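You operate a simulated robot arm through the tools that you are given. There is no shell and no other tool. Be economical: measure what you need, move in short steps, check, and stop when the job is done.

Carry out the task below with a simulated two-armed robot. There is one attempt and no reset: what you move stays moved.

Task
Pick up the honey red box from the build bench top with one hand, pass it to the other hand and put it on the bed of the bag sealer. Put the test stand on the front of the low steel table. Take the purple locker card and put it in the black tray. Count the drip bottles on the loading bench, then put as many of the white fuses from the loading bench on the small grey table. Pull the fuse drawer open. The order is free. Set down upright: test stand, white fuse.

Only the result counts: the job must be done as asked and must still hold three seconds after the hand-in. Knocking over, shifting, dropping, spilling or breaking anything else fails it.

Robot
Two 7-joint arms with fingered hands on one trunk, on a base that drives. Base frame: it is fixed to the floor where the robot stands at the start and does not move with it; the origin is under the middle of the robot, x ahead of it, y to its left, z up. Lengths are in mm, angles in degrees, forces in N, time in s.
The left shoulder is at the start at [70, 145, 987], the right one opposite. With the tool pointing down near the work surface each hand reaches from about 420 to 800 mm from the robot's upright axis, wherever it stands, measured 20 degrees to its own side. Places, roughly: bed of the bag sealer (29x19 cm) [-1320, -1300, 840]; black tray (24x20 cm) [5300, -10620, 800]; drip bottle [4500, -10750, 750]; front of the low steel table (21x148 cm) [5880, -6400, 620]; fuse drawer [-2700, -3400, 900]; purple locker card [4750, -10500, 750]; red box [500, 0, 1000]; small grey table [4500, -8100, 700]; test stand [4000, -4750, 750]; white fuse [5250, -10750, 750]. Payload 3.5 kg a hand.
The tool frame of a hand sits at the grasp point between the pads (the TCP): z along the fingers, y along the line on which they close. The tips reach 25 mm beyond it. Largest opening 88 mm; the body of the gripper starts 29 mm behind the TCP. The gripper is a hand of 4 fingers: y runs from the thumb to the fingers, the wrist lies at [-13, -97, -162] in the tool frame.
Orientation is told as [roll, pitch, yaw] about the base's x, y, z axes, in that order, counted from this pose: with the fingers straight down and the wrist toward the robot, the tool's x, y and z point along [0, 1, 0], [1, 0, 0] and [0, 0, -1] of the base frame.

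Tools
- The arms move only by the tool nudge_tool. It takes "left_plan", "right_plan" or both (then of equal length, played together; a hand with none holds still); each is a list of rows, each a list of 6 numbers: the shift along the tool's x, y, z in mm, then the turn, a rotation vector about the tool's x, y, z in degrees. In form: [[x, y, z, wx, wy, wz], ...]. A call has 1 to 10 rows; each row is the pose to reach, as a shift and turn from the pose commanded when the call began, along the tool's axes at that moment. Each row takes 0.2 s and may step no farther than 50 mm and 8.6 degrees from the row before; otherwise, the whole call is refused. Where a pose cannot be reached the arm comes as near as it can. A force on the tool above 40 N (or 10 N above the force at the start of the call, whichever is more), or a blocked arm, ends the call early, and 0.2 s more pass. In this call time passes only in rows, and 0.2 s behind the last. The reply holds the time, the measured pose of the TCP, the force on the tool along the base axes, the opening and the grip force, in the units named above and with some noise, with the torque about the TCP (base axes, N m) and any sound that the robot's microphone picked up.
- Cameras (640 x 400 px; columns grow to the right, rows downward): "scene" is now at [139, 12.1, 1306.8]; the picture's right is [0.12, -0.99, 0.00], its down [-0.54, -0.06, -0.84] and it looks along [0.83, 0.10, -0.55] (base axes); focal length 262 px, centre (320, 200). "left" rides on the left gripper at [-64, -83, -98] in its tool frame; the picture's right is [-0.62, -0.37, 0.69], its down [0.71, -0.63, 0.30] and it looks along [0.32, 0.68, 0.65] (tool axes); focal length 265 px, centre (320, 200). "right" rides on the right gripper at [64, -83, -98] in its tool frame; the picture's right is [-0.62, 0.37, -0.69], its down [-0.71, -0.63, 0.30] and it looks along [-0.32, 0.68, 0.65] (tool axes); focal length 265 px, centre (320, 200). There is no depth. A picture from a camera that has moved, and an enlarged one, comes with that camera's place and axes in the base frame and with its lens.
- snapshot(camera): a new picture of that camera. It takes no simulated time.
- slide_trunk(by): slides the trunk up (or, below 0, down) by that many mm; the arms and the scene camera ride with it, the base frame stays. It gives what a move gives, with no picture.
- base_move(legs): drives the robot by 1 to 6 legs, each [ahead, left, turn to the left] in mm, mm and degrees, along the robot's own axes; the way and the turn of a leg run together, so that a leg with both is an arc; at most 1500 mm and 180 degrees a leg. The arms and the cameras ride along, it lands a little off, and it stops where it bumps. It gives what a move gives.
- move_fingers(index, middle, ring, thumb_bend, thumb_turn, hand): sets how far each is bent, from 0 (flat) to 100 (curled in); at 30 the hand is open as for a grip, at 70 the pads meet at the TCP. One left out holds its place. A second passes; each finger stops where it meets its share of the squeeze, and holds until it gets a number again. It is the only way to open and close the hand. It gives what a move gives, with no picture; readings hold the bend of each and the force on the fingers (four entries, about 0 where the hand has none), thumb and palm. thumb_turn goes from beside the hand (0) to across from the fingers (100), as for a grip.
- turn_head(pan, tilt): turns the head with the scene camera to pan (to the left, within 86 degrees either way) and tilt (down, from -29 to 69), counted from straight ahead of the robot. It gives what a move gives.
- zoom(camera, box): a new picture of the part [left, top, right, bottom] of that camera's present view, enlarged. It takes no simulated time.
- sign_off(): hands the job in; it is judged then, once.

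Go step by step. Nothing tells you exact positions but the pictures and the camera data: compare them with the known pose of the tool, close in by small moves and look again before you grip or let go. The budget is 186 turns and 158 pictures, counting those below and the enlarged ones. Unless the task says otherwise, let go and move clear before handing in.

The tools are called after "Emit:" as a command line: name --argument value ..., lists and objects as JSON in quotes. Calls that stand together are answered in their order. nudge_tool: Moves the arms, as the interface text tells. Its arguments: {"type":"object","properties":{"left_plan":{"type":"array","items":{"type":"array","items":{"type":"number"}}},"right_plan":{"type":"array","items":{"type":"array","items":{"type":"number"}}}},"required":[]} The other tools are called the same way: slide_trunk (by) slides the trunk up or down; move_fingers (index, middle, ring, thumb_bend, thumb_turn, hand) moves the fingers one by one; base_move (legs) drives the base; turn_head (pan, tilt) turns the head that bears the scene camera; snapshot (camera) takes a picture; zoom (camera, box) takes an enlarged picture of a part of a camera's view; sign_off () hands the job in.

At the start:

```text
time_s: 0.0
left_position: [460.4, 334.3, 1119.2]
left_tcp_rot: [0.0, -0.1, 0.1]
left_force: [-0.1, 0.4, 0.4]
left_wrist_torque: [0.02, 0.0, 0.02]
left_gripper_width: 87.5
left_grip_force: 0.1
left_shape: jaw
left_bend: [30.0, 30.0, 30.0, 30.0, 98.0]
left_finger forces: [0.0, 0.0, 0.1, 0.1, 0.0, 0.0]
right_position: [547.5, -120.4, 1080.6]
right_tcp_rot: [0.0, 0.0, 0.0]
right_force: [0.7, -0.7, -0.8]
right_wrist_torque: [0.02, -0.01, 0.0]
right_gripper_width: 87.7
right_grip_force: 0.1
right_shape: jaw
right_bend: [30.0, 30.0, 30.0, 30.0, 98.0]
right_finger forces: [0.0, 0.0, 0.1, 0.0, 0.1, 0.0]
trunk travel left (down, up): [-550.0, 290.0]
robot x, y, heading: [-1.3, -1.6, 0.2]
head pan, tilt: [6.7, 33.2]
```

scene: 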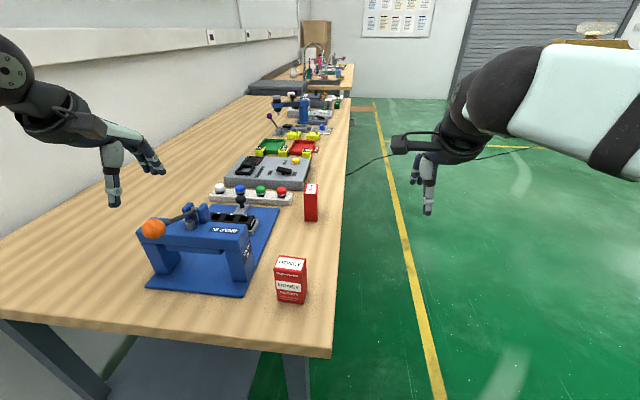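
right: 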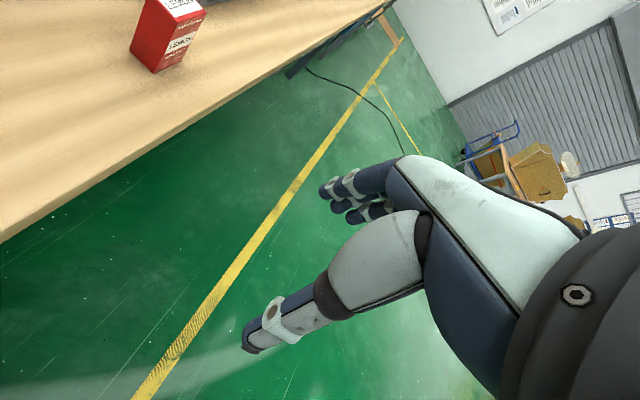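
left: 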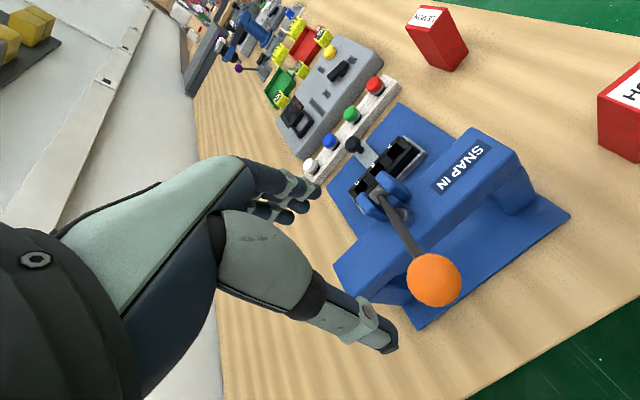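

I see two red boxes; the nearer one reads HONEY and the farther one LEMON. I'll zoom in to confirm that and measure it.

Emit:
zoom --camera "scene" --box '[220, 170, 380, 320]'

Emit:
zoom --camera "left" --box '[400, 0, 640, 150]'

```text
2.67 times, centred on (300, 245) of scene
camera zoom: at [139.0, 12.1, 1306.8], right [0.12, -0.99, 0.0], down [-0.54, -0.06, -0.84], along [0.83, 0.1, -0.55], focal length 697 px, centre (373, 80)
```

zoom: 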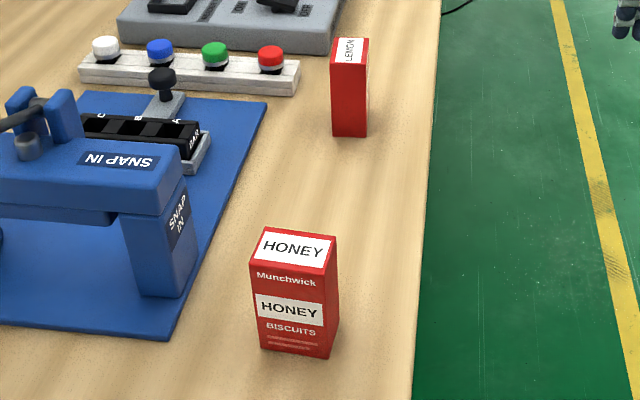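

```text
2.67 times, centred on (520, 75) of left
camera zoom: at [376.5, 270.6, 1217.3], right [-0.37, -0.62, -0.69], down [-0.63, 0.71, -0.3], along [0.68, 0.32, -0.65], focal length 708 px, centre (-213, 533)
```

zoom: 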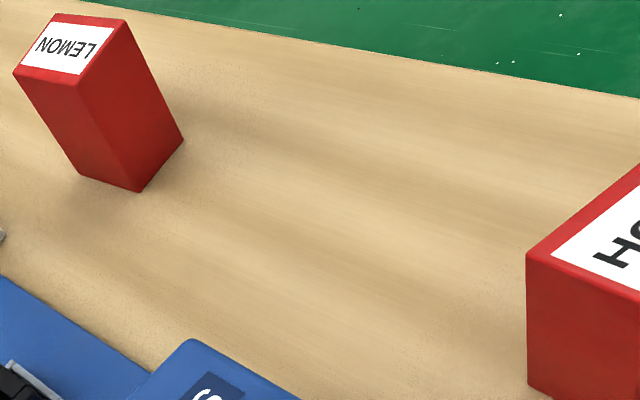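

The honey box is at about (477,110), roughly 35x53x93 mm, with its top at z≈935. I'll bring the left hand over it and roll the right hand sideways, ready for the handover.

Emit:
nudge_tool --left_plan '[[-28, 2, 8, 0, 0, 0], [-56, 4, 15, 0, 0, 0], [-84, 6, 22, 0, 0, 0], [-112, 8, 30, 0, 0, 0], [-140, 10, 38, 0, 0, 0], [-168, 12, 45, 0, 0, 0], [-196, 14, 52, 0, 0, 0], [-224, 17, 60, 0, 0, 0]]' --right_plan '[[-10, 0, 0, 0, 8.5, 0], [-20, 0, 0, 0, 17, 0], [-30, 0, 0, 0, 25.5, 0], [-40, 0, 0, 0, 34, 0], [-50, 0, 0, 0, 42.5, 0], [-60, 0, 0, 0, 51, 0], [-70, 0, 0, 0, 59.5, 0], [-80, 0, 0, 0, 68, 0]]'

Emit:
snapshot --camera "scene"

Emit:
snapshot --camera "left"

```text
time_s: 1.8
left_position: [526.9, 124.5, 1064.0]
left_tcp_rot: [-0.8, 0.3, 0.4]
left_force: [-0.7, 0.1, 0.0]
left_wrist_torque: [0.04, -0.01, -0.01]
left_gripper_width: 87.9
left_grip_force: 0.0
left_shape: jaw
left_bend: [30.0, 30.0, 30.0, 30.0, 98.0]
left_finger forces: [0.0, 0.1, 0.1, 0.0, 0.0, 0.1]
left hand out of reach, approached as far as the arm can: row 4, 5, 6, 7, 8
right_position: [549.3, -202.1, 1080.7]
right_tcp_rot: [68.3, -0.1, 0.1]
right_force: [-0.1, -0.3, -0.7]
right_wrist_torque: [-0.02, 0.0, 0.01]
right_gripper_width: 87.5
right_grip_force: 0.1
right_shape: jaw
right_bend: [30.0, 30.0, 30.0, 30.0, 98.0]
right_finger forces: [0.0, 0.0, 0.0, 0.0, 0.0, 0.1]
trunk travel left (down, up): [-550.0, 290.0]
robot x, y, heading: [3.8, -0.0, -0.1]
head pan, tilt: [6.7, 33.2]
```

```text
152 pictures are left
camera scene: at [139.7, 9.6, 1306.8], right [0.12, -0.99, 0.0], down [-0.54, -0.06, -0.84], along [0.83, 0.1, -0.55], focal length 262 px, centre (320, 200)
```

scene: 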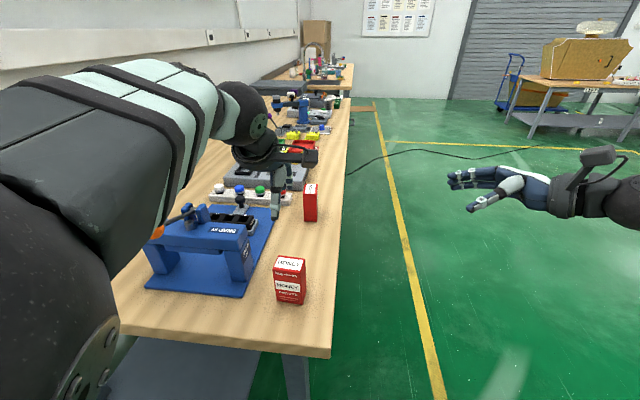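

```text
151 pictures are left
camera left: at [444.4, 61.3, 1163.2], right [-0.37, -0.63, -0.68], down [-0.64, 0.71, -0.31], along [0.68, 0.32, -0.66], focal length 265 px, centre (320, 200)
```

left: 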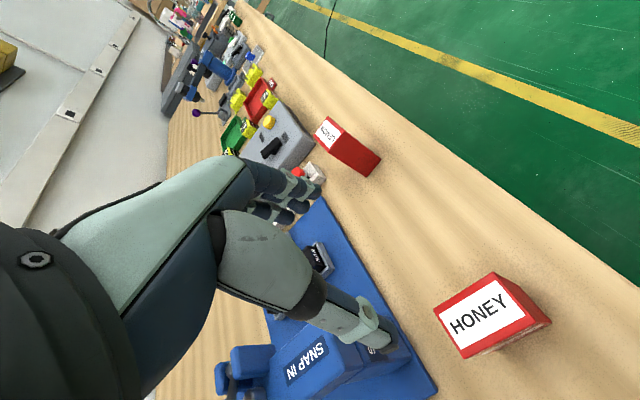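

The box is too close in for the left arm, so I'll back the base up 130 mm and close in again.

Emit:
base_move --legs '[[-130, 0, 0]]'

Emit:
nudge_tool --left_plan '[[-4, 16, 4, 0, 0, 0], [-7, 32, 14, 0, 0, 0], [-10, 48, 34, 0, 0, 0], [-14, 64, 54, 0, 0, 0], [-14, 80, 64, 0, 0, 0]]'

Emit:
snapshot --camera "scene"

Emit:
snapshot --camera "left"

```text
time_s: 3.1
left_position: [398.5, 124.7, 1064.0]
left_tcp_rot: [-0.9, 0.1, 0.1]
left_force: [-0.1, -0.2, 0.1]
left_wrist_torque: [-0.02, 0.03, 0.02]
left_gripper_width: 87.9
left_grip_force: 0.0
left_shape: jaw
left_bend: [30.0, 30.0, 30.0, 30.0, 98.0]
left_finger forces: [0.0, 0.0, 0.0, 0.0, 0.1, 0.0]
right_position: [421.3, -198.7, 1079.7]
right_tcp_rot: [68.1, 0.0, 0.1]
right_force: [-0.5, 0.4, -0.5]
right_wrist_torque: [0.0, 0.0, 0.01]
right_gripper_width: 87.6
right_grip_force: 0.1
right_shape: jaw
right_bend: [30.0, 30.0, 30.0, 30.0, 98.0]
right_finger forces: [0.0, 0.0, 0.0, 0.0, 0.1, 0.0]
trunk travel left (down, up): [-550.0, 290.0]
robot x, y, heading: [-127.9, 2.0, 0.2]
head pan, tilt: [6.7, 33.2]
```

```text
time_s: 4.3
left_position: [476.6, 110.6, 1001.3]
left_tcp_rot: [-0.9, 0.0, 0.0]
left_force: [-0.3, -0.2, -0.3]
left_wrist_torque: [0.03, -0.03, 0.0]
left_gripper_width: 87.5
left_grip_force: 0.2
left_shape: jaw
left_bend: [30.0, 30.0, 30.0, 30.0, 98.0]
left_finger forces: [0.0, 0.1, 0.0, 0.1, 0.1, 0.0]
right_position: [422.2, -199.6, 1080.3]
right_tcp_rot: [68.0, 0.1, 0.1]
right_force: [1.0, 0.2, -0.3]
right_wrist_torque: [0.0, 0.03, 0.01]
right_gripper_width: 87.6
right_grip_force: 0.1
right_shape: jaw
right_bend: [30.0, 30.0, 30.0, 30.0, 98.0]
right_finger forces: [0.0, 0.1, 0.1, 0.1, 0.1, 0.0]
trunk travel left (down, up): [-550.0, 290.0]
robot x, y, heading: [-127.8, -2.5, -0.1]
head pan, tilt: [6.7, 33.2]
```

```text
150 pictures are left
camera scene: at [12.2, 12.4, 1306.7], right [0.12, -0.99, 0.0], down [-0.54, -0.07, -0.84], along [0.83, 0.1, -0.55], focal length 262 px, centre (320, 200)
```

scene: 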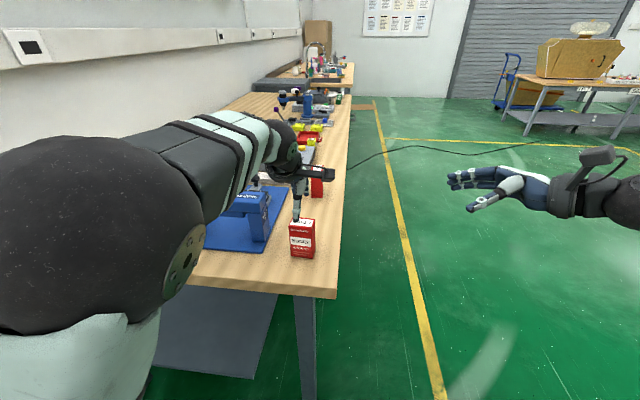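

```text
149 pictures are left
camera left: at [394.6, 47.4, 1100.1], right [-0.37, -0.63, -0.68], down [-0.63, 0.71, -0.32], along [0.68, 0.31, -0.66], focal length 265 px, centre (320, 200)
```

left: 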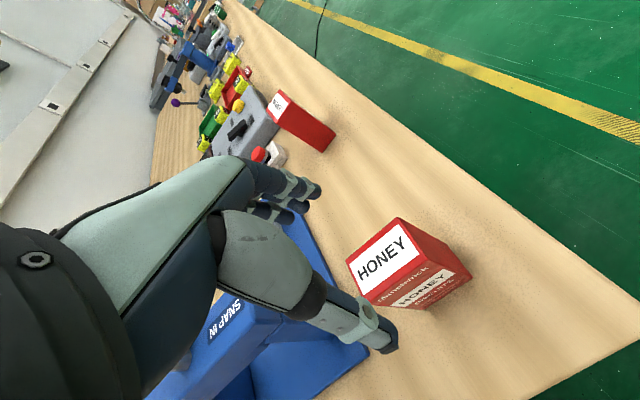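

Emit:
zoom --camera "left" --box '[320, 190, 500, 320]'

Emit:
zoom --camera "scene" --box '[220, 140, 380, 270]'

```text
3.08 times, centred on (410, 255) of left
camera zoom: at [394.6, 47.4, 1100.1], right [-0.37, -0.63, -0.68], down [-0.63, 0.71, -0.32], along [0.68, 0.31, -0.66], focal length 817 px, centre (43, 31)
```

zoom: 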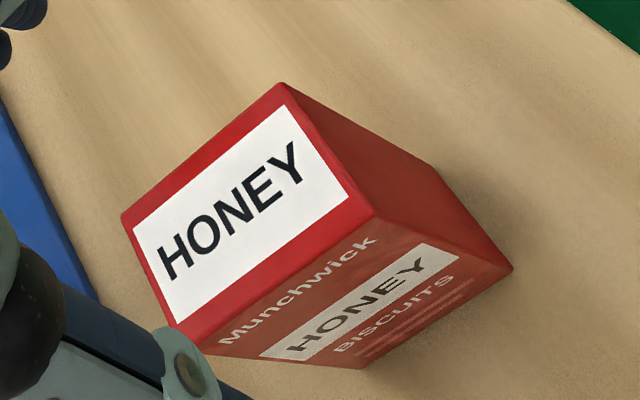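

```text
3.08 times, centred on (300, 205) of scene
camera zoom: at [12.2, 12.4, 1306.7], right [0.12, -0.99, 0.0], down [-0.54, -0.07, -0.84], along [0.83, 0.1, -0.55], focal length 805 px, centre (382, 185)
```

zoom: 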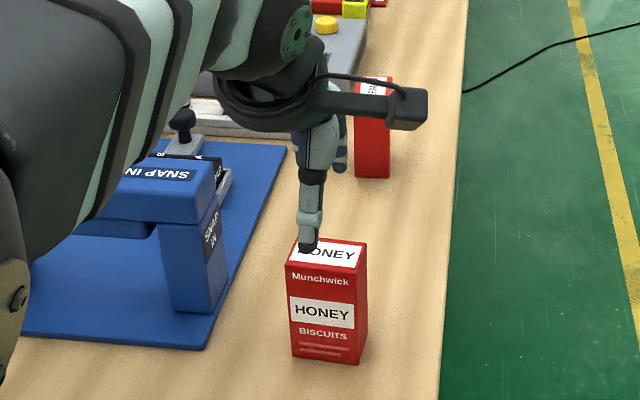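

The box centre checks out at (480,109) with a yaw of about -5°. I'll descend over its top.

Emit:
nudge_tool --left_plan '[[-1, 3, 20, 0, 0, 5], [-1, 3, 40, 0, 0, 5], [-1, 3, 55, 0, 0, 5], [-1, 3, 66, 0, 0, 5]]'

Emit:
snapshot --camera "left"

Emit:
zoom --camera "scene" --box '[220, 140, 380, 270]'

```text
time_s: 5.3
left_position: [480.6, 106.7, 934.1]
left_tcp_rot: [-1.0, -0.1, -5.0]
left_force: [0.9, 0.6, 0.1]
left_wrist_torque: [0.01, -0.03, 0.02]
left_gripper_width: 87.7
left_grip_force: 0.1
left_shape: jaw
left_bend: [30.0, 30.0, 30.0, 30.0, 98.0]
left_finger forces: [0.0, 0.0, 0.1, 0.0, 0.0, 0.0]
right_position: [422.7, -200.1, 1079.4]
right_tcp_rot: [68.0, 0.0, 0.1]
right_force: [0.1, 0.3, -0.1]
right_wrist_torque: [0.03, 0.02, -0.02]
right_gripper_width: 87.6
right_grip_force: 0.1
right_shape: jaw
right_bend: [30.0, 30.0, 30.0, 30.0, 98.0]
right_finger forces: [0.0, 0.0, 0.1, 0.1, 0.0, 0.0]
trunk travel left (down, up): [-550.0, 290.0]
robot x, y, heading: [-128.0, -0.0, 0.1]
head pan, tilt: [6.7, 33.2]
```

```text
146 pictures are left
camera left: at [391.9, 52.6, 1033.6], right [-0.42, -0.6, -0.68], down [-0.57, 0.76, -0.32], along [0.71, 0.25, -0.66], focal length 265 px, centre (320, 200)
```

left: 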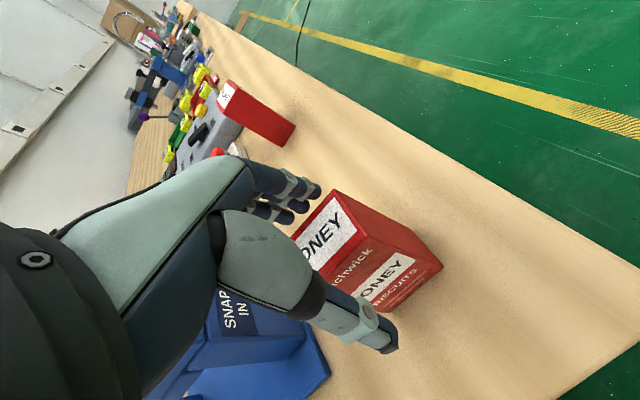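

```text
3.08 times, centred on (300, 205) of scene
camera zoom: at [11.7, 12.1, 1306.8], right [0.12, -0.99, 0.0], down [-0.54, -0.06, -0.84], along [0.83, 0.1, -0.55], focal length 805 px, centre (382, 185)
```

zoom: 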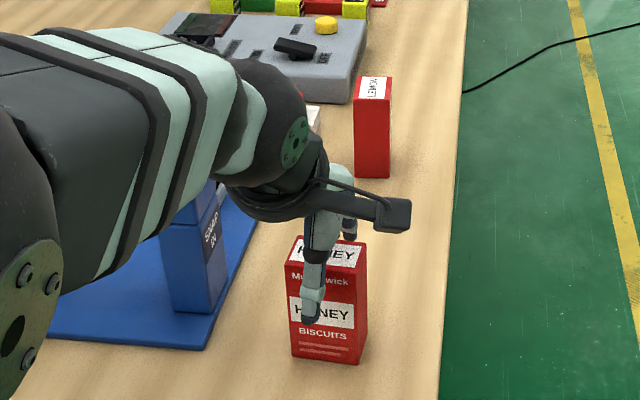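

The hand is straddling the top of the box, so I'll close it.

Emit:
move_fingers --hand "left" --index 70 --middle 70 --ring 70 --thumb_bend 70

Emit:
snapshot --camera "left"

```text
time_s: 6.3
left_position: [480.9, 106.4, 935.3]
left_tcp_rot: [-0.9, 0.0, -4.9]
left_force: [0.4, -1.0, 0.5]
left_wrist_torque: [0.02, -0.02, -0.01]
left_gripper_width: 31.4
left_grip_force: 15.7
left_shape: fingers
left_bend: [59.0, 63.0, 64.0, 55.0, 94.0]
left_finger forces: [6.8, 5.4, 3.3, 0.1, 15.5, 0.0]
right_position: [421.2, -199.3, 1080.2]
right_tcp_rot: [68.0, 0.0, 0.2]
right_force: [0.3, 0.1, -0.6]
right_wrist_torque: [0.03, -0.01, 0.02]
right_gripper_width: 87.7
right_grip_force: 0.1
right_shape: jaw
right_bend: [30.0, 30.0, 30.0, 30.0, 98.0]
right_finger forces: [0.1, 0.0, 0.0, 0.0, 0.0, 0.0]
trunk travel left (down, up): [-550.0, 290.0]
robot x, y, heading: [-126.9, -2.6, 0.4]
head pan, tilt: [6.7, 33.2]
```

```text
144 pictures are left
camera left: at [391.9, 52.6, 1033.8], right [-0.42, -0.6, -0.68], down [-0.57, 0.76, -0.32], along [0.71, 0.25, -0.66], focal length 265 px, centre (320, 200)
```

left: 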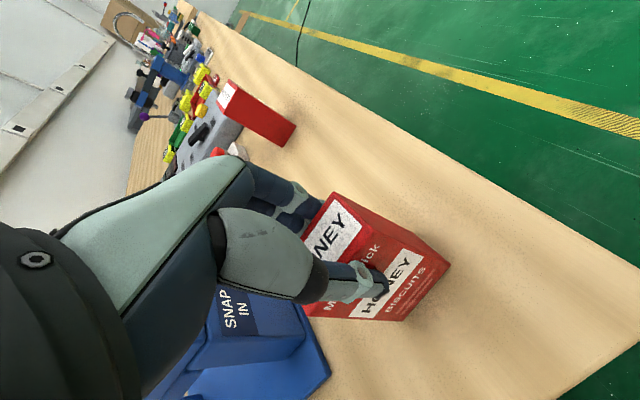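

It's gripped at about 16 N. I'll lift it and shift it a little toward the middle, finishing the right hand's roll to about 90° and lining it up at the same time.

Emit:
nudge_tool --left_plan '[[0, 0, -15, 0, 0, 0], [0, 0, -35, 0, 0, 0], [0, 0, -60, 0, 0, 0], [-10, 0, -85, 0, 0, 0], [-25, 0, -110, 0, 0, 0], [-40, 0, -130, 0, 0, 0], [-55, 0, -140, 0, 0, 0]]' --right_plan '[[0, 5, 0, 0, 7, 0], [0, 10, 0, 0, 14, 0], [0, 20, 0, 0, 22, 0], [0, 30, 0, 0, 22, 0], [0, 40, 0, 0, 22, 0], [0, 50, 0, 0, 22, 0], [0, 55, 0, 0, 22, 0]]'

Emit:
snapshot --camera "scene"

Emit:
snapshot --camera "right"

```text
time_s: 7.9
left_position: [474.7, 53.4, 1075.4]
left_tcp_rot: [-0.9, 0.0, -4.9]
left_force: [0.0, -0.4, -1.1]
left_wrist_torque: [0.01, 0.01, -0.01]
left_gripper_width: 31.0
left_grip_force: 15.2
left_shape: fingers
left_bend: [59.0, 63.0, 65.0, 55.0, 94.0]
left_finger forces: [6.7, 5.3, 3.2, 0.1, 15.1, 0.0]
right_position: [475.9, -200.5, 1079.5]
right_tcp_rot: [90.1, 0.0, 0.1]
right_force: [0.1, -1.0, -0.4]
right_wrist_torque: [0.02, 0.0, -0.01]
right_gripper_width: 87.7
right_grip_force: 0.1
right_shape: jaw
right_bend: [30.0, 30.0, 30.0, 30.0, 98.0]
right_finger forces: [0.0, 0.1, 0.1, 0.0, 0.1, 0.0]
trunk travel left (down, up): [-550.0, 290.0]
robot x, y, heading: [-128.9, 1.8, -0.1]
head pan, tilt: [6.7, 33.2]
```

```text
143 pictures are left
camera scene: at [11.5, 11.5, 1306.8], right [0.12, -0.99, 0.0], down [-0.54, -0.06, -0.84], along [0.83, 0.1, -0.55], focal length 262 px, centre (320, 200)
```

scene: 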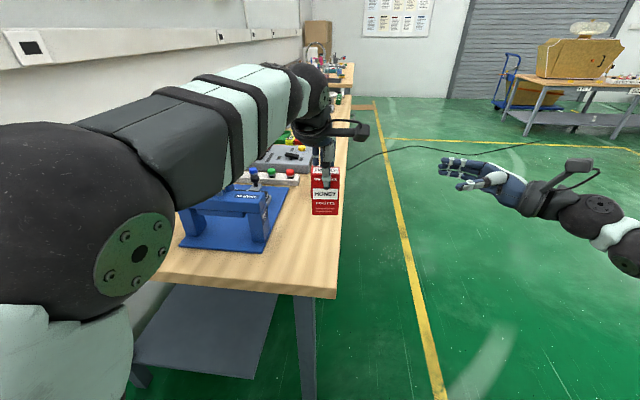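

```text
142 pictures are left
camera right: at [393.1, -297.6, 1146.2], right [0.37, -0.69, -0.62], down [-0.63, 0.3, -0.71], along [0.68, 0.66, -0.32], focal length 265 px, centre (320, 200)
```

right: 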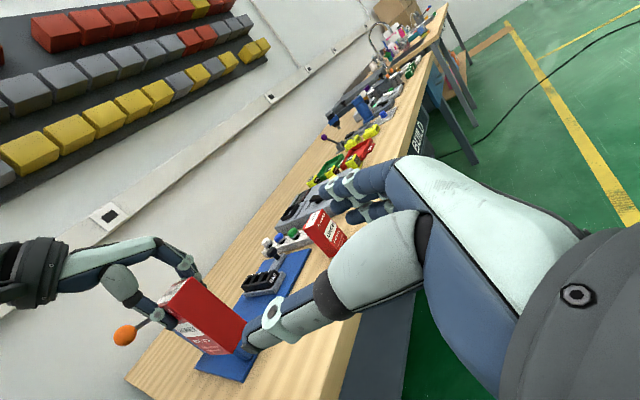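

Right hand next: I'll lower it to the lower half of the box, match the yaw, and approach to a standoff.

Emit:
nudge_tool --right_plan '[[-30, 0, 0, -2.5, 0, 0], [-65, 0, 10, -5, 0, 0], [-65, 0, 50, -5, 0, 0], [-65, 0, 90, -5, 0, 0], [-65, 0, 130, -5, 0, 0], [-65, 0, 160, -5, 0, 0]]'

Emit:
snapshot --camera "scene"

Emit:
snapshot --camera "right"

Emit:
snapshot --camera "left"

```text
time_s: 9.3
left_position: [475.6, 56.0, 1074.7]
left_tcp_rot: [-1.1, 0.0, -4.9]
left_force: [0.2, 0.3, -1.2]
left_wrist_torque: [0.04, 0.02, -0.01]
left_gripper_width: 30.8
left_grip_force: 15.2
left_shape: fingers
left_bend: [59.0, 63.0, 65.0, 55.0, 94.0]
left_finger forces: [6.7, 5.3, 3.4, 0.1, 15.3, 0.0]
right_position: [476.4, -38.8, 1013.9]
right_tcp_rot: [89.9, 0.1, -5.0]
right_force: [-0.6, -0.6, 0.1]
right_wrist_torque: [-0.04, -0.02, -0.02]
right_gripper_width: 87.7
right_grip_force: 0.2
right_shape: jaw
right_bend: [30.0, 30.0, 30.0, 30.0, 98.0]
right_finger forces: [0.0, 0.1, 0.0, 0.0, 0.1, 0.0]
trunk travel left (down, up): [-550.0, 290.0]
robot x, y, heading: [-126.6, -3.1, 0.2]
head pan, tilt: [6.7, 33.2]
```

```text
141 pictures are left
camera scene: at [11.8, 13.1, 1306.7], right [0.12, -0.99, 0.0], down [-0.54, -0.07, -0.84], along [0.83, 0.1, -0.55], focal length 262 px, centre (320, 200)
```

scene: 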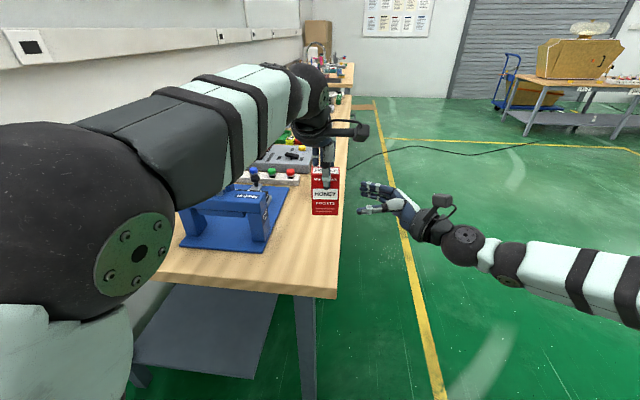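

```text
140 pictures are left
camera right: at [384.9, -127.6, 1080.6], right [0.31, -0.72, -0.62], down [-0.6, 0.36, -0.71], along [0.74, 0.59, -0.33], focal length 265 px, centre (320, 200)
```

right: 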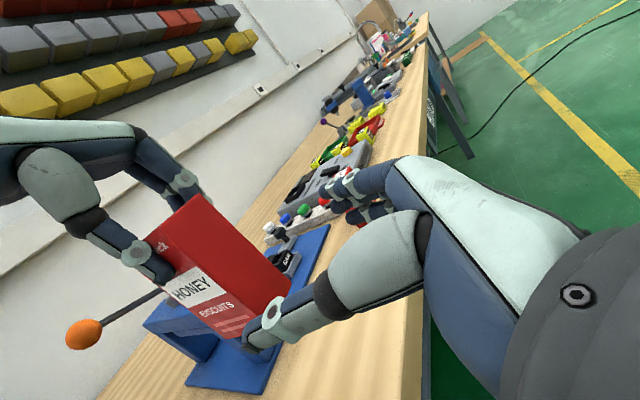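

```text
139 pictures are left
camera left: at [387.8, 0.7, 1174.2], right [-0.42, -0.6, -0.68], down [-0.57, 0.76, -0.32], along [0.71, 0.25, -0.66], focal length 265 px, centre (320, 200)
```

left: 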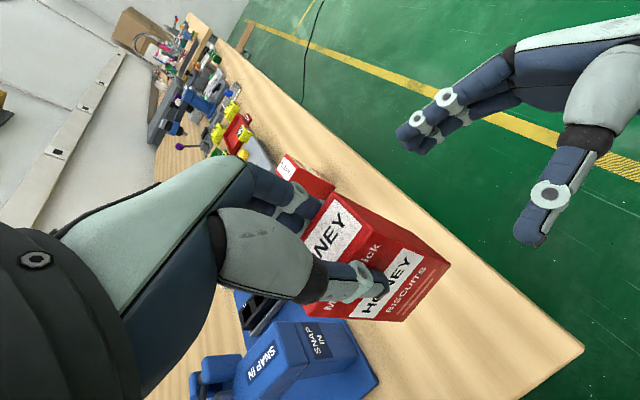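

The right hand is lined up with the lower half of the box. I'll go 6 mm lower and slide it over.

Emit:
nudge_tool --right_plan '[[-6, 0, 20, 0, 0, 0], [-6, 0, 40, 0, 0, 0], [-6, 0, 60, 0, 0, 0], [-6, 0, 78, 0, 0, 0]]'

Emit:
snapshot --camera "right"

Emit:
snapshot --camera "left"

Emit:
zoom --camera "scene" --box '[260, 120, 460, 260]'

```text
time_s: 10.3
left_position: [476.9, 55.5, 1075.9]
left_tcp_rot: [-1.0, 0.0, -4.9]
left_force: [0.3, 0.1, -0.8]
left_wrist_torque: [-0.02, 0.01, 0.0]
left_gripper_width: 31.1
left_grip_force: 15.5
left_shape: fingers
left_bend: [59.0, 63.0, 65.0, 55.0, 94.0]
left_finger forces: [6.8, 5.3, 3.3, 0.0, 15.2, 0.0]
right_position: [483.6, 38.9, 1008.8]
right_tcp_rot: [90.0, 0.0, -5.0]
right_force: [0.1, -0.3, -0.3]
right_wrist_torque: [-0.01, 0.02, 0.01]
right_gripper_width: 87.4
right_grip_force: 0.0
right_shape: jaw
right_bend: [30.0, 30.0, 30.0, 30.0, 98.0]
right_finger forces: [0.0, 0.0, 0.0, 0.0, 0.0, 0.1]
trunk travel left (down, up): [-550.0, 290.0]
robot x, y, heading: [-131.0, -2.5, -0.1]
head pan, tilt: [6.7, 33.2]
```

```text
138 pictures are left
camera right: at [392.6, -50.6, 1075.1], right [0.31, -0.72, -0.62], down [-0.6, 0.36, -0.71], along [0.74, 0.59, -0.33], focal length 265 px, centre (320, 200)
```

right: 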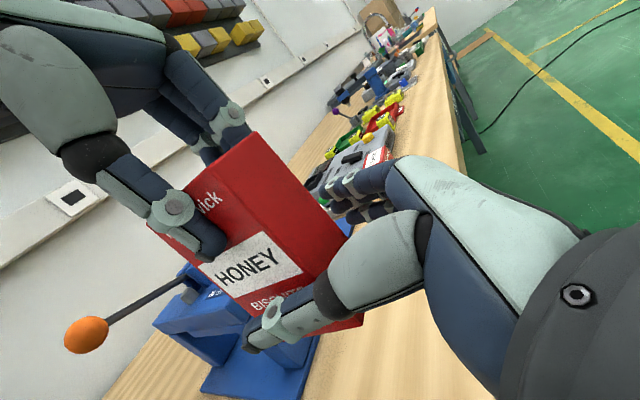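

```text
137 pictures are left
camera left: at [387.8, 0.5, 1174.2], right [-0.42, -0.6, -0.68], down [-0.57, 0.76, -0.32], along [0.71, 0.25, -0.66], focal length 265 px, centre (320, 200)
```

left: 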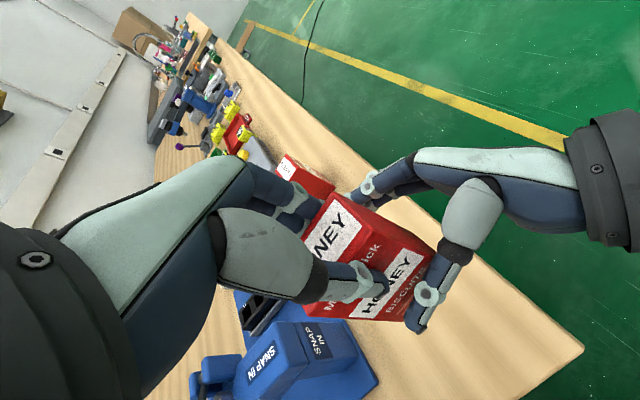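

```text
2.86 times, centred on (360, 190) of scene
camera zoom: at [11.8, 13.0, 1306.7], right [0.12, -0.99, 0.0], down [-0.54, -0.07, -0.84], along [0.83, 0.1, -0.55], focal length 747 px, centre (206, 229)
```

zoom: 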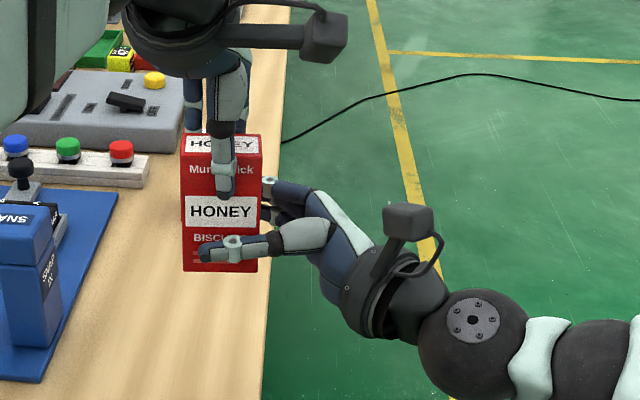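

Both hands are clear of each other, so I'll close the right hand on the lower half.

Emit:
move_fingers --hand "right" --index 70 --middle 70 --ring 70 --thumb_bend 70

Emit:
snapshot --camera "left"

```text
time_s: 11.3
left_position: [476.7, 55.3, 1075.9]
left_tcp_rot: [-0.9, -0.1, -4.9]
left_force: [10.0, 0.6, 2.7]
left_wrist_torque: [0.09, -0.6, -0.04]
left_gripper_width: 31.4
left_grip_force: 18.5
left_shape: fingers
left_bend: [58.0, 62.0, 63.0, 56.0, 95.0]
left_finger forces: [9.9, 8.2, 5.6, 0.1, 12.7, 0.1]
right_position: [483.9, 38.7, 1007.6]
right_tcp_rot: [89.8, 0.0, -4.9]
right_force: [-10.2, -0.6, -2.4]
right_wrist_torque: [-0.07, -0.23, 0.26]
right_gripper_width: 31.5
right_grip_force: 15.2
right_shape: fingers
right_bend: [65.0, 66.0, 65.0, 50.0, 97.0]
right_finger forces: [2.8, 3.2, 3.5, 0.0, 20.6, 0.0]
trunk travel left (down, up): [-550.0, 290.0]
robot x, y, heading: [-125.3, -1.0, -0.0]
head pan, tilt: [6.7, 33.2]
```

```text
135 pictures are left
camera left: at [387.7, -0.1, 1174.8], right [-0.42, -0.6, -0.68], down [-0.57, 0.76, -0.32], along [0.71, 0.25, -0.66], focal length 265 px, centre (320, 200)
```

left: 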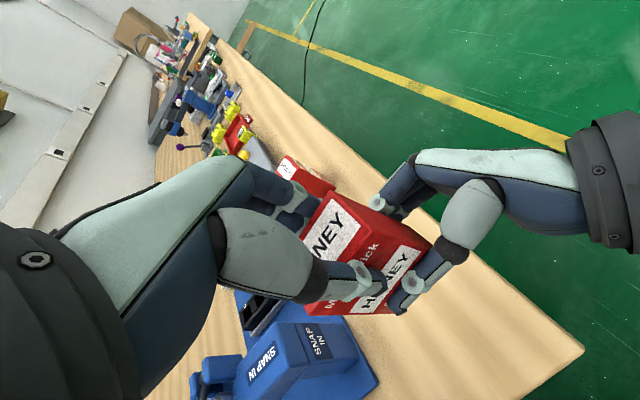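

The right thumb is carrying too much of the squeeze, so I'll shift the right hand a few mm to balance it and then open the left.

Emit:
nudge_tool --right_plan '[[0, -3, 0, 0, 0, 0], [0, -6, 0, 0, 0, 0]]'

Emit:
move_fingers --hand "left" --index 30 --middle 30 --ring 30 --thumb_bend 30

Emit:
snapshot --camera "left"

```text
time_s: 11.9
left_position: [473.8, 54.4, 1074.3]
left_tcp_rot: [-1.0, 0.1, -5.0]
left_force: [1.8, -0.3, 5.2]
left_wrist_torque: [-0.07, -0.07, -0.06]
left_gripper_width: 30.7
left_grip_force: 16.2
left_shape: fingers
left_bend: [58.0, 63.0, 64.0, 56.0, 95.0]
left_finger forces: [7.3, 5.9, 3.9, 0.0, 15.1, 0.0]
right_position: [478.7, 37.7, 1009.2]
right_tcp_rot: [89.9, 0.1, -5.1]
right_force: [-2.3, 0.4, -5.2]
right_wrist_torque: [-0.11, -0.12, 0.1]
right_gripper_width: 31.3
right_grip_force: 14.0
right_shape: fingers
right_bend: [64.0, 65.0, 65.0, 51.0, 97.0]
right_finger forces: [4.7, 4.5, 4.3, 0.0, 15.5, 0.1]
trunk travel left (down, up): [-550.0, 290.0]
robot x, y, heading: [-122.3, -0.5, 0.1]
head pan, tilt: [6.7, 33.2]
```

```text
time_s: 12.9
left_position: [476.4, 54.3, 1075.1]
left_tcp_rot: [-0.9, 0.0, -4.9]
left_force: [1.0, 0.3, -1.0]
left_wrist_torque: [-0.02, 0.01, -0.01]
left_gripper_width: 84.4
left_grip_force: 0.1
left_shape: fingers
left_bend: [30.0, 30.0, 30.0, 30.0, 97.0]
left_finger forces: [0.0, 0.0, 0.1, 0.0, 0.0, 0.0]
right_position: [477.7, 39.4, 1010.0]
right_tcp_rot: [90.1, 0.0, -4.9]
right_force: [-0.3, 0.2, -1.9]
right_wrist_torque: [-0.02, 0.01, -0.04]
right_gripper_width: 31.1
right_grip_force: 14.7
right_shape: fingers
right_bend: [62.0, 65.0, 65.0, 53.0, 95.0]
right_finger forces: [6.6, 5.0, 3.0, 0.1, 14.2, 0.0]
trunk travel left (down, up): [-550.0, 290.0]
robot x, y, heading: [-125.9, 0.3, -0.1]
head pan, tilt: [6.7, 33.2]
```

```text
134 pictures are left
camera left: at [387.6, -0.3, 1174.3], right [-0.42, -0.6, -0.68], down [-0.57, 0.76, -0.32], along [0.71, 0.25, -0.66], focal length 265 px, centre (320, 200)
```

left: 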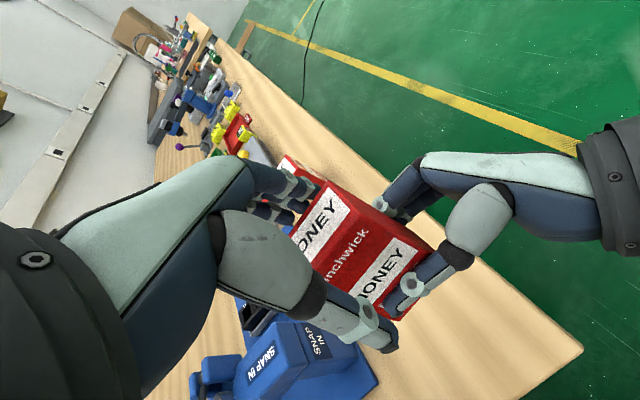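

The right hand now holds the box. I'll raise the left hand clear, then back away from the bench.

Emit:
nudge_tool --left_plan '[[0, 0, -30, 0, 0, 0], [0, 0, -60, 0, 0, 0], [0, 0, -90, 0, 0, 0], [20, 0, -110, 0, 0, 0], [60, 0, -120, 0, 0, 0], [100, 0, -120, 0, 0, 0], [140, 0, -120, 0, 0, 0]]' --right_plan '[[0, 0, 0, 0, 0, 0], [0, 0, 0, 0, 0, 0], [0, 0, 0, 0, 0, 0], [0, 0, 0, 0, 0, 0], [10, 0, -20, 0, 0, 0], [20, 0, -50, 0, 0, 0], [30, 0, -80, 0, 0, 0]]'

Emit:
base_move --legs '[[-400, 0, 0]]'

Emit:
turn_head --pan -80 --tilt 25

Emit:
snapshot --camera "scene"

```text
time_s: 14.5
left_position: [486.7, 198.2, 1194.0]
left_tcp_rot: [-1.0, -0.1, -5.0]
left_force: [-0.4, 0.3, -0.2]
left_wrist_torque: [0.01, 0.0, -0.01]
left_gripper_width: 84.2
left_grip_force: 0.0
left_shape: fingers
left_bend: [30.0, 30.0, 30.0, 30.0, 97.0]
left_finger forces: [0.1, 0.1, 0.1, 0.0, 0.1, 0.1]
right_position: [468.7, -41.1, 1037.7]
right_tcp_rot: [89.8, 0.1, -4.9]
right_force: [-0.2, -0.1, -1.5]
right_wrist_torque: [-0.03, 0.02, 0.02]
right_gripper_width: 31.0
right_grip_force: 14.2
right_shape: fingers
right_bend: [62.0, 65.0, 65.0, 53.0, 94.0]
right_finger forces: [6.5, 4.9, 3.0, 0.2, 14.2, 0.0]
trunk travel left (down, up): [-550.0, 290.0]
robot x, y, heading: [-124.8, -1.3, 0.1]
head pan, tilt: [6.7, 33.2]
```

```text
time_s: 16.9
left_position: [91.3, 197.7, 1193.8]
left_tcp_rot: [-1.1, -0.1, -4.8]
left_force: [0.0, 0.8, 0.0]
left_wrist_torque: [0.01, 0.01, 0.0]
left_gripper_width: 84.6
left_grip_force: 0.1
left_shape: fingers
left_bend: [30.0, 30.0, 30.0, 30.0, 97.0]
left_finger forces: [0.0, 0.0, 0.0, 0.0, 0.0, 0.0]
right_position: [74.5, -41.9, 1040.0]
right_tcp_rot: [90.0, 0.0, -4.8]
right_force: [0.2, -0.9, -1.5]
right_wrist_torque: [-0.04, 0.01, 0.0]
right_gripper_width: 31.2
right_grip_force: 14.4
right_shape: fingers
right_bend: [62.0, 65.0, 65.0, 53.0, 94.0]
right_finger forces: [6.5, 5.0, 3.0, 0.0, 14.3, 0.0]
trunk travel left (down, up): [-550.0, 290.0]
robot x, y, heading: [-520.9, 1.0, -0.2]
head pan, tilt: [6.7, 33.2]
```

```text
time_s: 18.6
left_position: [92.9, 196.8, 1194.1]
left_tcp_rot: [-1.0, 0.0, -4.8]
left_force: [-0.5, 0.4, -0.2]
left_wrist_torque: [0.01, 0.0, 0.02]
left_gripper_width: 84.4
left_grip_force: 0.1
left_shape: fingers
left_bend: [30.0, 30.0, 30.0, 30.0, 97.0]
left_finger forces: [0.0, 0.1, 0.1, 0.0, 0.0, 0.0]
right_position: [72.7, -41.6, 1039.0]
right_tcp_rot: [90.0, 0.1, -4.8]
right_force: [0.6, 0.6, -1.0]
right_wrist_torque: [-0.02, 0.01, -0.04]
right_gripper_width: 31.0
right_grip_force: 14.2
right_shape: fingers
right_bend: [62.0, 65.0, 65.0, 53.0, 94.0]
right_finger forces: [6.5, 4.8, 3.0, 0.0, 14.2, 0.0]
trunk travel left (down, up): [-550.0, 290.0]
robot x, y, heading: [-522.4, -1.1, 0.3]
head pan, tilt: [-80.0, 25.0]
```

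```text
133 pictures are left
camera scene: at [-456.0, -89.9, 1319.8], right [-0.98, -0.18, 0.0], down [-0.08, 0.42, -0.91], along [0.16, -0.89, -0.42], focal length 262 px, centre (320, 200)
```

scene: 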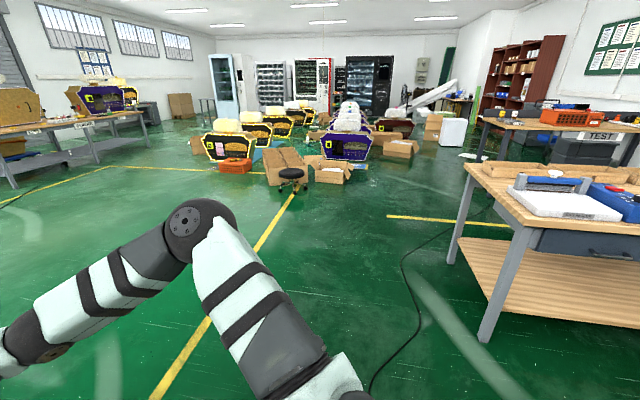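

The sealer bench is at the right rear. I'll turn toward it and look.

Emit:
base_move --legs '[[0, 0, -120]]'

Emit:
turn_head --pan 0 --tilt 25

Emit:
snapshot --camera "scene"

```text
time_s: 24.0
left_position: [-662.0, -630.7, 1194.6]
left_tcp_rot: [-1.0, 0.1, -125.1]
left_force: [-0.9, 1.3, 0.2]
left_wrist_torque: [-0.01, -0.01, -0.01]
left_gripper_width: 84.5
left_grip_force: 0.0
left_shape: fingers
left_bend: [30.0, 30.0, 30.0, 30.0, 97.0]
left_finger forces: [0.0, 0.0, 0.0, 0.0, 0.1, 0.0]
right_position: [-858.9, -495.9, 1038.2]
right_tcp_rot: [90.0, 0.1, -125.0]
right_force: [0.7, 0.4, -1.5]
right_wrist_torque: [0.0, 0.0, -0.02]
right_gripper_width: 30.3
right_grip_force: 13.6
right_shape: fingers
right_bend: [62.0, 65.0, 65.0, 53.0, 94.0]
right_finger forces: [6.2, 4.5, 2.9, 0.0, 13.7, 0.1]
trunk travel left (down, up): [-550.0, 290.0]
robot x, y, heading: [-522.5, -0.5, -120.1]
head pan, tilt: [-80.0, 25.0]
```

```text
time_s: 25.5
left_position: [-663.8, -631.4, 1193.7]
left_tcp_rot: [-1.0, 0.0, -125.1]
left_force: [0.1, -0.2, -0.1]
left_wrist_torque: [-0.01, -0.05, 0.01]
left_gripper_width: 84.3
left_grip_force: 0.0
left_shape: fingers
left_bend: [30.0, 30.0, 30.0, 30.0, 97.0]
left_finger forces: [0.1, 0.0, 0.0, 0.0, 0.1, 0.0]
right_position: [-859.2, -495.9, 1039.4]
right_tcp_rot: [89.9, 0.0, -125.2]
right_force: [-0.1, 0.7, -1.1]
right_wrist_torque: [-0.01, -0.02, 0.02]
right_gripper_width: 30.6
right_grip_force: 13.8
right_shape: fingers
right_bend: [62.0, 65.0, 65.0, 53.0, 94.0]
right_finger forces: [6.3, 4.6, 2.8, 0.1, 13.7, 0.0]
trunk travel left (down, up): [-550.0, 290.0]
robot x, y, heading: [-521.5, -0.3, -120.0]
head pan, tilt: [0.0, 25.0]
```

```text
132 pictures are left
camera scene: at [-594.5, -122.7, 1319.7], right [-0.86, 0.5, 0.0], down [0.21, 0.37, -0.91], along [-0.46, -0.78, -0.42], focal length 262 px, centre (320, 200)
```

scene: 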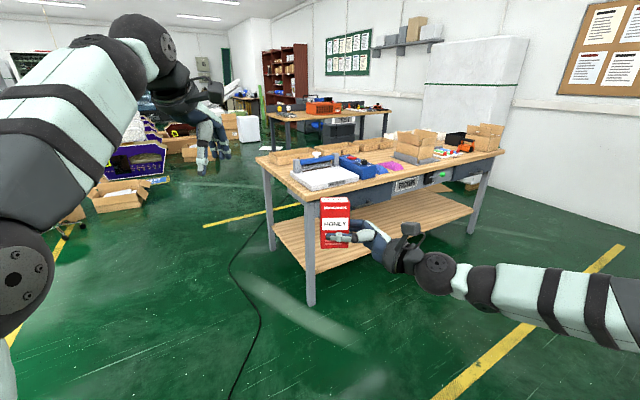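

Emit:
zoom --camera "scene" --box '[240, 110, 520, 285]'

```text
2.29 times, centred on (380, 198) of scene
camera zoom: at [-594.5, -122.7, 1319.7], right [-0.86, 0.5, 0.0], down [0.21, 0.37, -0.91], along [-0.46, -0.78, -0.42], focal length 598 px, centre (183, 206)
```

zoom: 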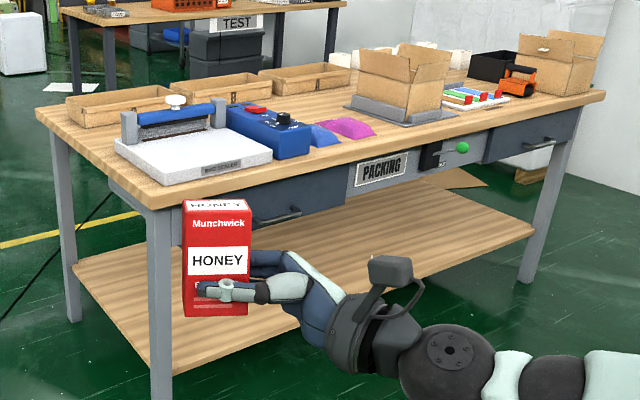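

The white bed with the blue bar is at about x -1168..-1454, y -1172..-1360. I'll face it squarely, standing short of the bench.

Emit:
base_move --legs '[[0, 0, 30], [430, -678, 0]]'

Emit:
nudge_tool --right_plan '[[0, 0, 0, -8.5, 0, 0], [0, 0, 0, -17, 0, 0], [0, 0, 0, -25.5, 0, 0], [0, 0, 0, -34, 0, 0], [0, 0, 0, -40, 0, 0]]'

Emit:
turn_head --pan 0 --tilt 40

Emit:
snapshot --camera "scene"

Emit:
snapshot --camera "right"

```text
time_s: 31.3
left_position: [-1020.4, -1040.2, 1194.9]
left_tcp_rot: [-1.0, 0.0, -95.4]
left_force: [0.2, 0.1, -0.1]
left_wrist_torque: [0.01, -0.02, -0.01]
left_gripper_width: 84.2
left_grip_force: 0.1
left_shape: fingers
left_bend: [30.0, 30.0, 30.0, 30.0, 97.0]
left_finger forces: [0.1, 0.0, 0.1, 0.0, 0.0, 0.1]
right_position: [-1258.7, -1018.0, 1039.7]
right_tcp_rot: [90.1, 0.1, -95.5]
right_force: [0.6, 0.9, -0.8]
right_wrist_torque: [0.0, 0.04, 0.01]
right_gripper_width: 30.2
right_grip_force: 14.1
right_shape: fingers
right_bend: [62.0, 65.0, 66.0, 53.0, 94.0]
right_finger forces: [6.3, 4.5, 2.9, 0.1, 13.7, 0.1]
trunk travel left (down, up): [-550.0, 290.0]
robot x, y, heading: [-1208.7, -421.5, -90.5]
head pan, tilt: [0.0, 25.0]
```

```text
time_s: 32.5
left_position: [-1019.1, -1040.8, 1192.6]
left_tcp_rot: [-1.0, 0.0, -95.6]
left_force: [0.5, -0.2, -0.1]
left_wrist_torque: [0.01, -0.01, -0.01]
left_gripper_width: 84.4
left_grip_force: 0.0
left_shape: fingers
left_bend: [30.0, 30.0, 30.0, 30.0, 97.0]
left_finger forces: [0.0, 0.0, 0.1, 0.0, 0.0, 0.0]
right_position: [-1257.5, -1019.4, 1038.2]
right_tcp_rot: [90.2, 0.0, -135.5]
right_force: [-0.8, -0.7, -0.5]
right_wrist_torque: [0.04, 0.03, -0.02]
right_gripper_width: 30.3
right_grip_force: 13.6
right_shape: fingers
right_bend: [62.0, 65.0, 66.0, 54.0, 94.0]
right_finger forces: [6.6, 4.3, 2.9, 0.0, 13.5, 0.0]
trunk travel left (down, up): [-550.0, 290.0]
robot x, y, heading: [-1212.3, -423.4, -90.8]
head pan, tilt: [0.0, 25.0]
```

```text
time_s: 33.2
left_position: [-1019.4, -1039.8, 1194.5]
left_tcp_rot: [-1.0, 0.0, -95.5]
left_force: [0.4, 0.3, -0.8]
left_wrist_torque: [-0.04, -0.02, 0.01]
left_gripper_width: 84.5
left_grip_force: 0.1
left_shape: fingers
left_bend: [30.0, 30.0, 30.0, 30.0, 97.0]
left_finger forces: [0.0, 0.0, 0.0, 0.0, 0.1, 0.1]
right_position: [-1258.8, -1018.8, 1038.2]
right_tcp_rot: [90.0, 0.0, -135.5]
right_force: [-0.4, 0.5, -0.6]
right_wrist_torque: [-0.01, 0.02, 0.03]
right_gripper_width: 30.2
right_grip_force: 14.0
right_shape: fingers
right_bend: [62.0, 65.0, 66.0, 54.0, 94.0]
right_finger forces: [6.6, 4.2, 2.9, 0.0, 13.6, 0.0]
trunk travel left (down, up): [-550.0, 290.0]
robot x, y, heading: [-1209.3, -422.3, -90.4]
head pan, tilt: [0.0, 40.0]
```

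```text
130 pictures are left
camera scene: at [-1211.3, -556.7, 1296.5], right [-1.0, 0.01, 0.0], down [0.01, 0.64, -0.77], along [-0.01, -0.77, -0.64], focal length 262 px, centre (320, 200)
```

scene: 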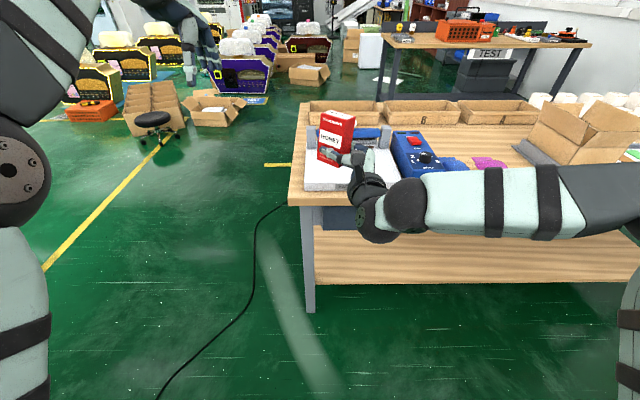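

```text
129 pictures are left
camera right: at [-1267.5, -889.2, 1104.9], right [-0.75, 0.24, -0.62], down [0.66, 0.23, -0.71], along [-0.03, -0.95, -0.33], focal length 265 px, centre (320, 200)
```

right: 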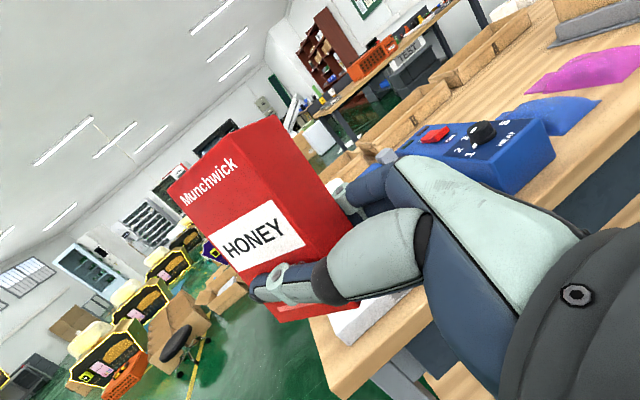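

I'll drive the box over the bed (target box centre about (-1280,-1255)) and lower the trunk partway.

Emit:
base_move --legs '[[222, -32, 0]]'

Emit:
slide_trunk --by -140

Emit:
snapshot --camera "scene"

Emit:
snapshot --camera "right"

```text
time_s: 35.0
left_position: [-1053.5, -1260.7, 1194.0]
left_tcp_rot: [-1.1, 0.1, -95.5]
left_force: [-0.2, 0.3, -0.1]
left_wrist_torque: [0.01, 0.03, 0.03]
left_gripper_width: 84.4
left_grip_force: 0.1
left_shape: fingers
left_bend: [30.0, 30.0, 30.0, 30.0, 97.0]
left_finger forces: [0.0, 0.0, 0.1, 0.0, 0.1, 0.0]
right_position: [-1291.5, -1239.7, 1038.0]
right_tcp_rot: [89.9, 0.0, -135.5]
right_force: [-1.1, -0.6, -1.5]
right_wrist_torque: [0.02, -0.01, 0.0]
right_gripper_width: 30.3
right_grip_force: 13.8
right_shape: fingers
right_bend: [62.0, 65.0, 66.0, 54.0, 94.0]
right_finger forces: [6.5, 4.2, 2.9, 0.0, 13.5, 0.0]
trunk travel left (down, up): [-550.0, 290.0]
robot x, y, heading: [-1246.9, -642.5, -90.5]
head pan, tilt: [0.0, 40.0]
```

```text
time_s: 36.6
left_position: [-1053.5, -1260.4, 1054.1]
left_tcp_rot: [-1.0, 0.1, -95.5]
left_force: [0.4, 0.8, -0.3]
left_wrist_torque: [0.05, -0.03, -0.01]
left_gripper_width: 84.3
left_grip_force: 0.1
left_shape: fingers
left_bend: [30.0, 30.0, 30.0, 30.0, 97.0]
left_finger forces: [0.0, 0.0, 0.0, 0.0, 0.0, 0.0]
right_position: [-1292.2, -1239.6, 899.5]
right_tcp_rot: [90.1, 0.0, -135.5]
right_force: [-0.4, 0.8, -0.8]
right_wrist_torque: [0.03, -0.02, -0.01]
right_gripper_width: 30.1
right_grip_force: 14.0
right_shape: fingers
right_bend: [62.0, 65.0, 66.0, 54.0, 94.0]
right_finger forces: [6.6, 4.3, 2.9, 0.0, 13.6, 0.1]
trunk travel left (down, up): [-410.0, 430.0]
robot x, y, heading: [-1242.6, -642.1, -90.5]
head pan, tilt: [0.0, 40.0]
```

```text
128 pictures are left
camera scene: at [-1244.9, -777.2, 1156.5], right [-1.0, 0.01, 0.0], down [0.01, 0.64, -0.77], along [-0.01, -0.77, -0.64], focal length 262 px, centre (320, 200)
```

scene: 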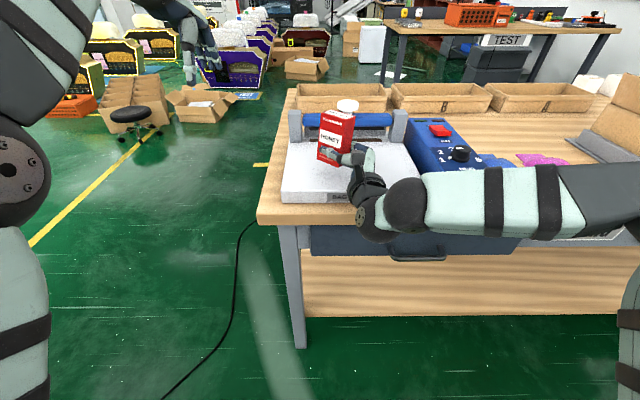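

```text
127 pictures are left
camera right: at [-1301.0, -1109.8, 965.1], right [-0.75, 0.24, -0.62], down [0.66, 0.22, -0.71], along [-0.03, -0.95, -0.33], focal length 265 px, centre (320, 200)
```

right: 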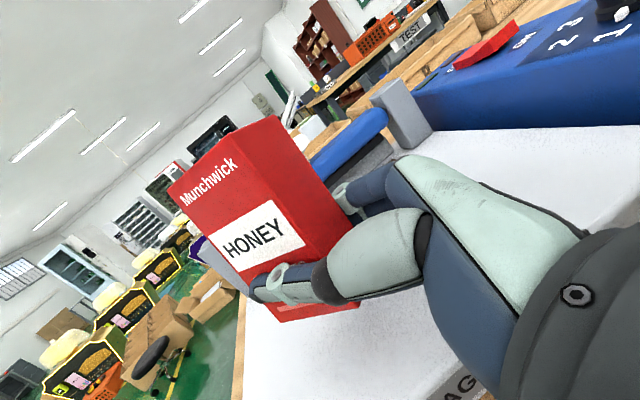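

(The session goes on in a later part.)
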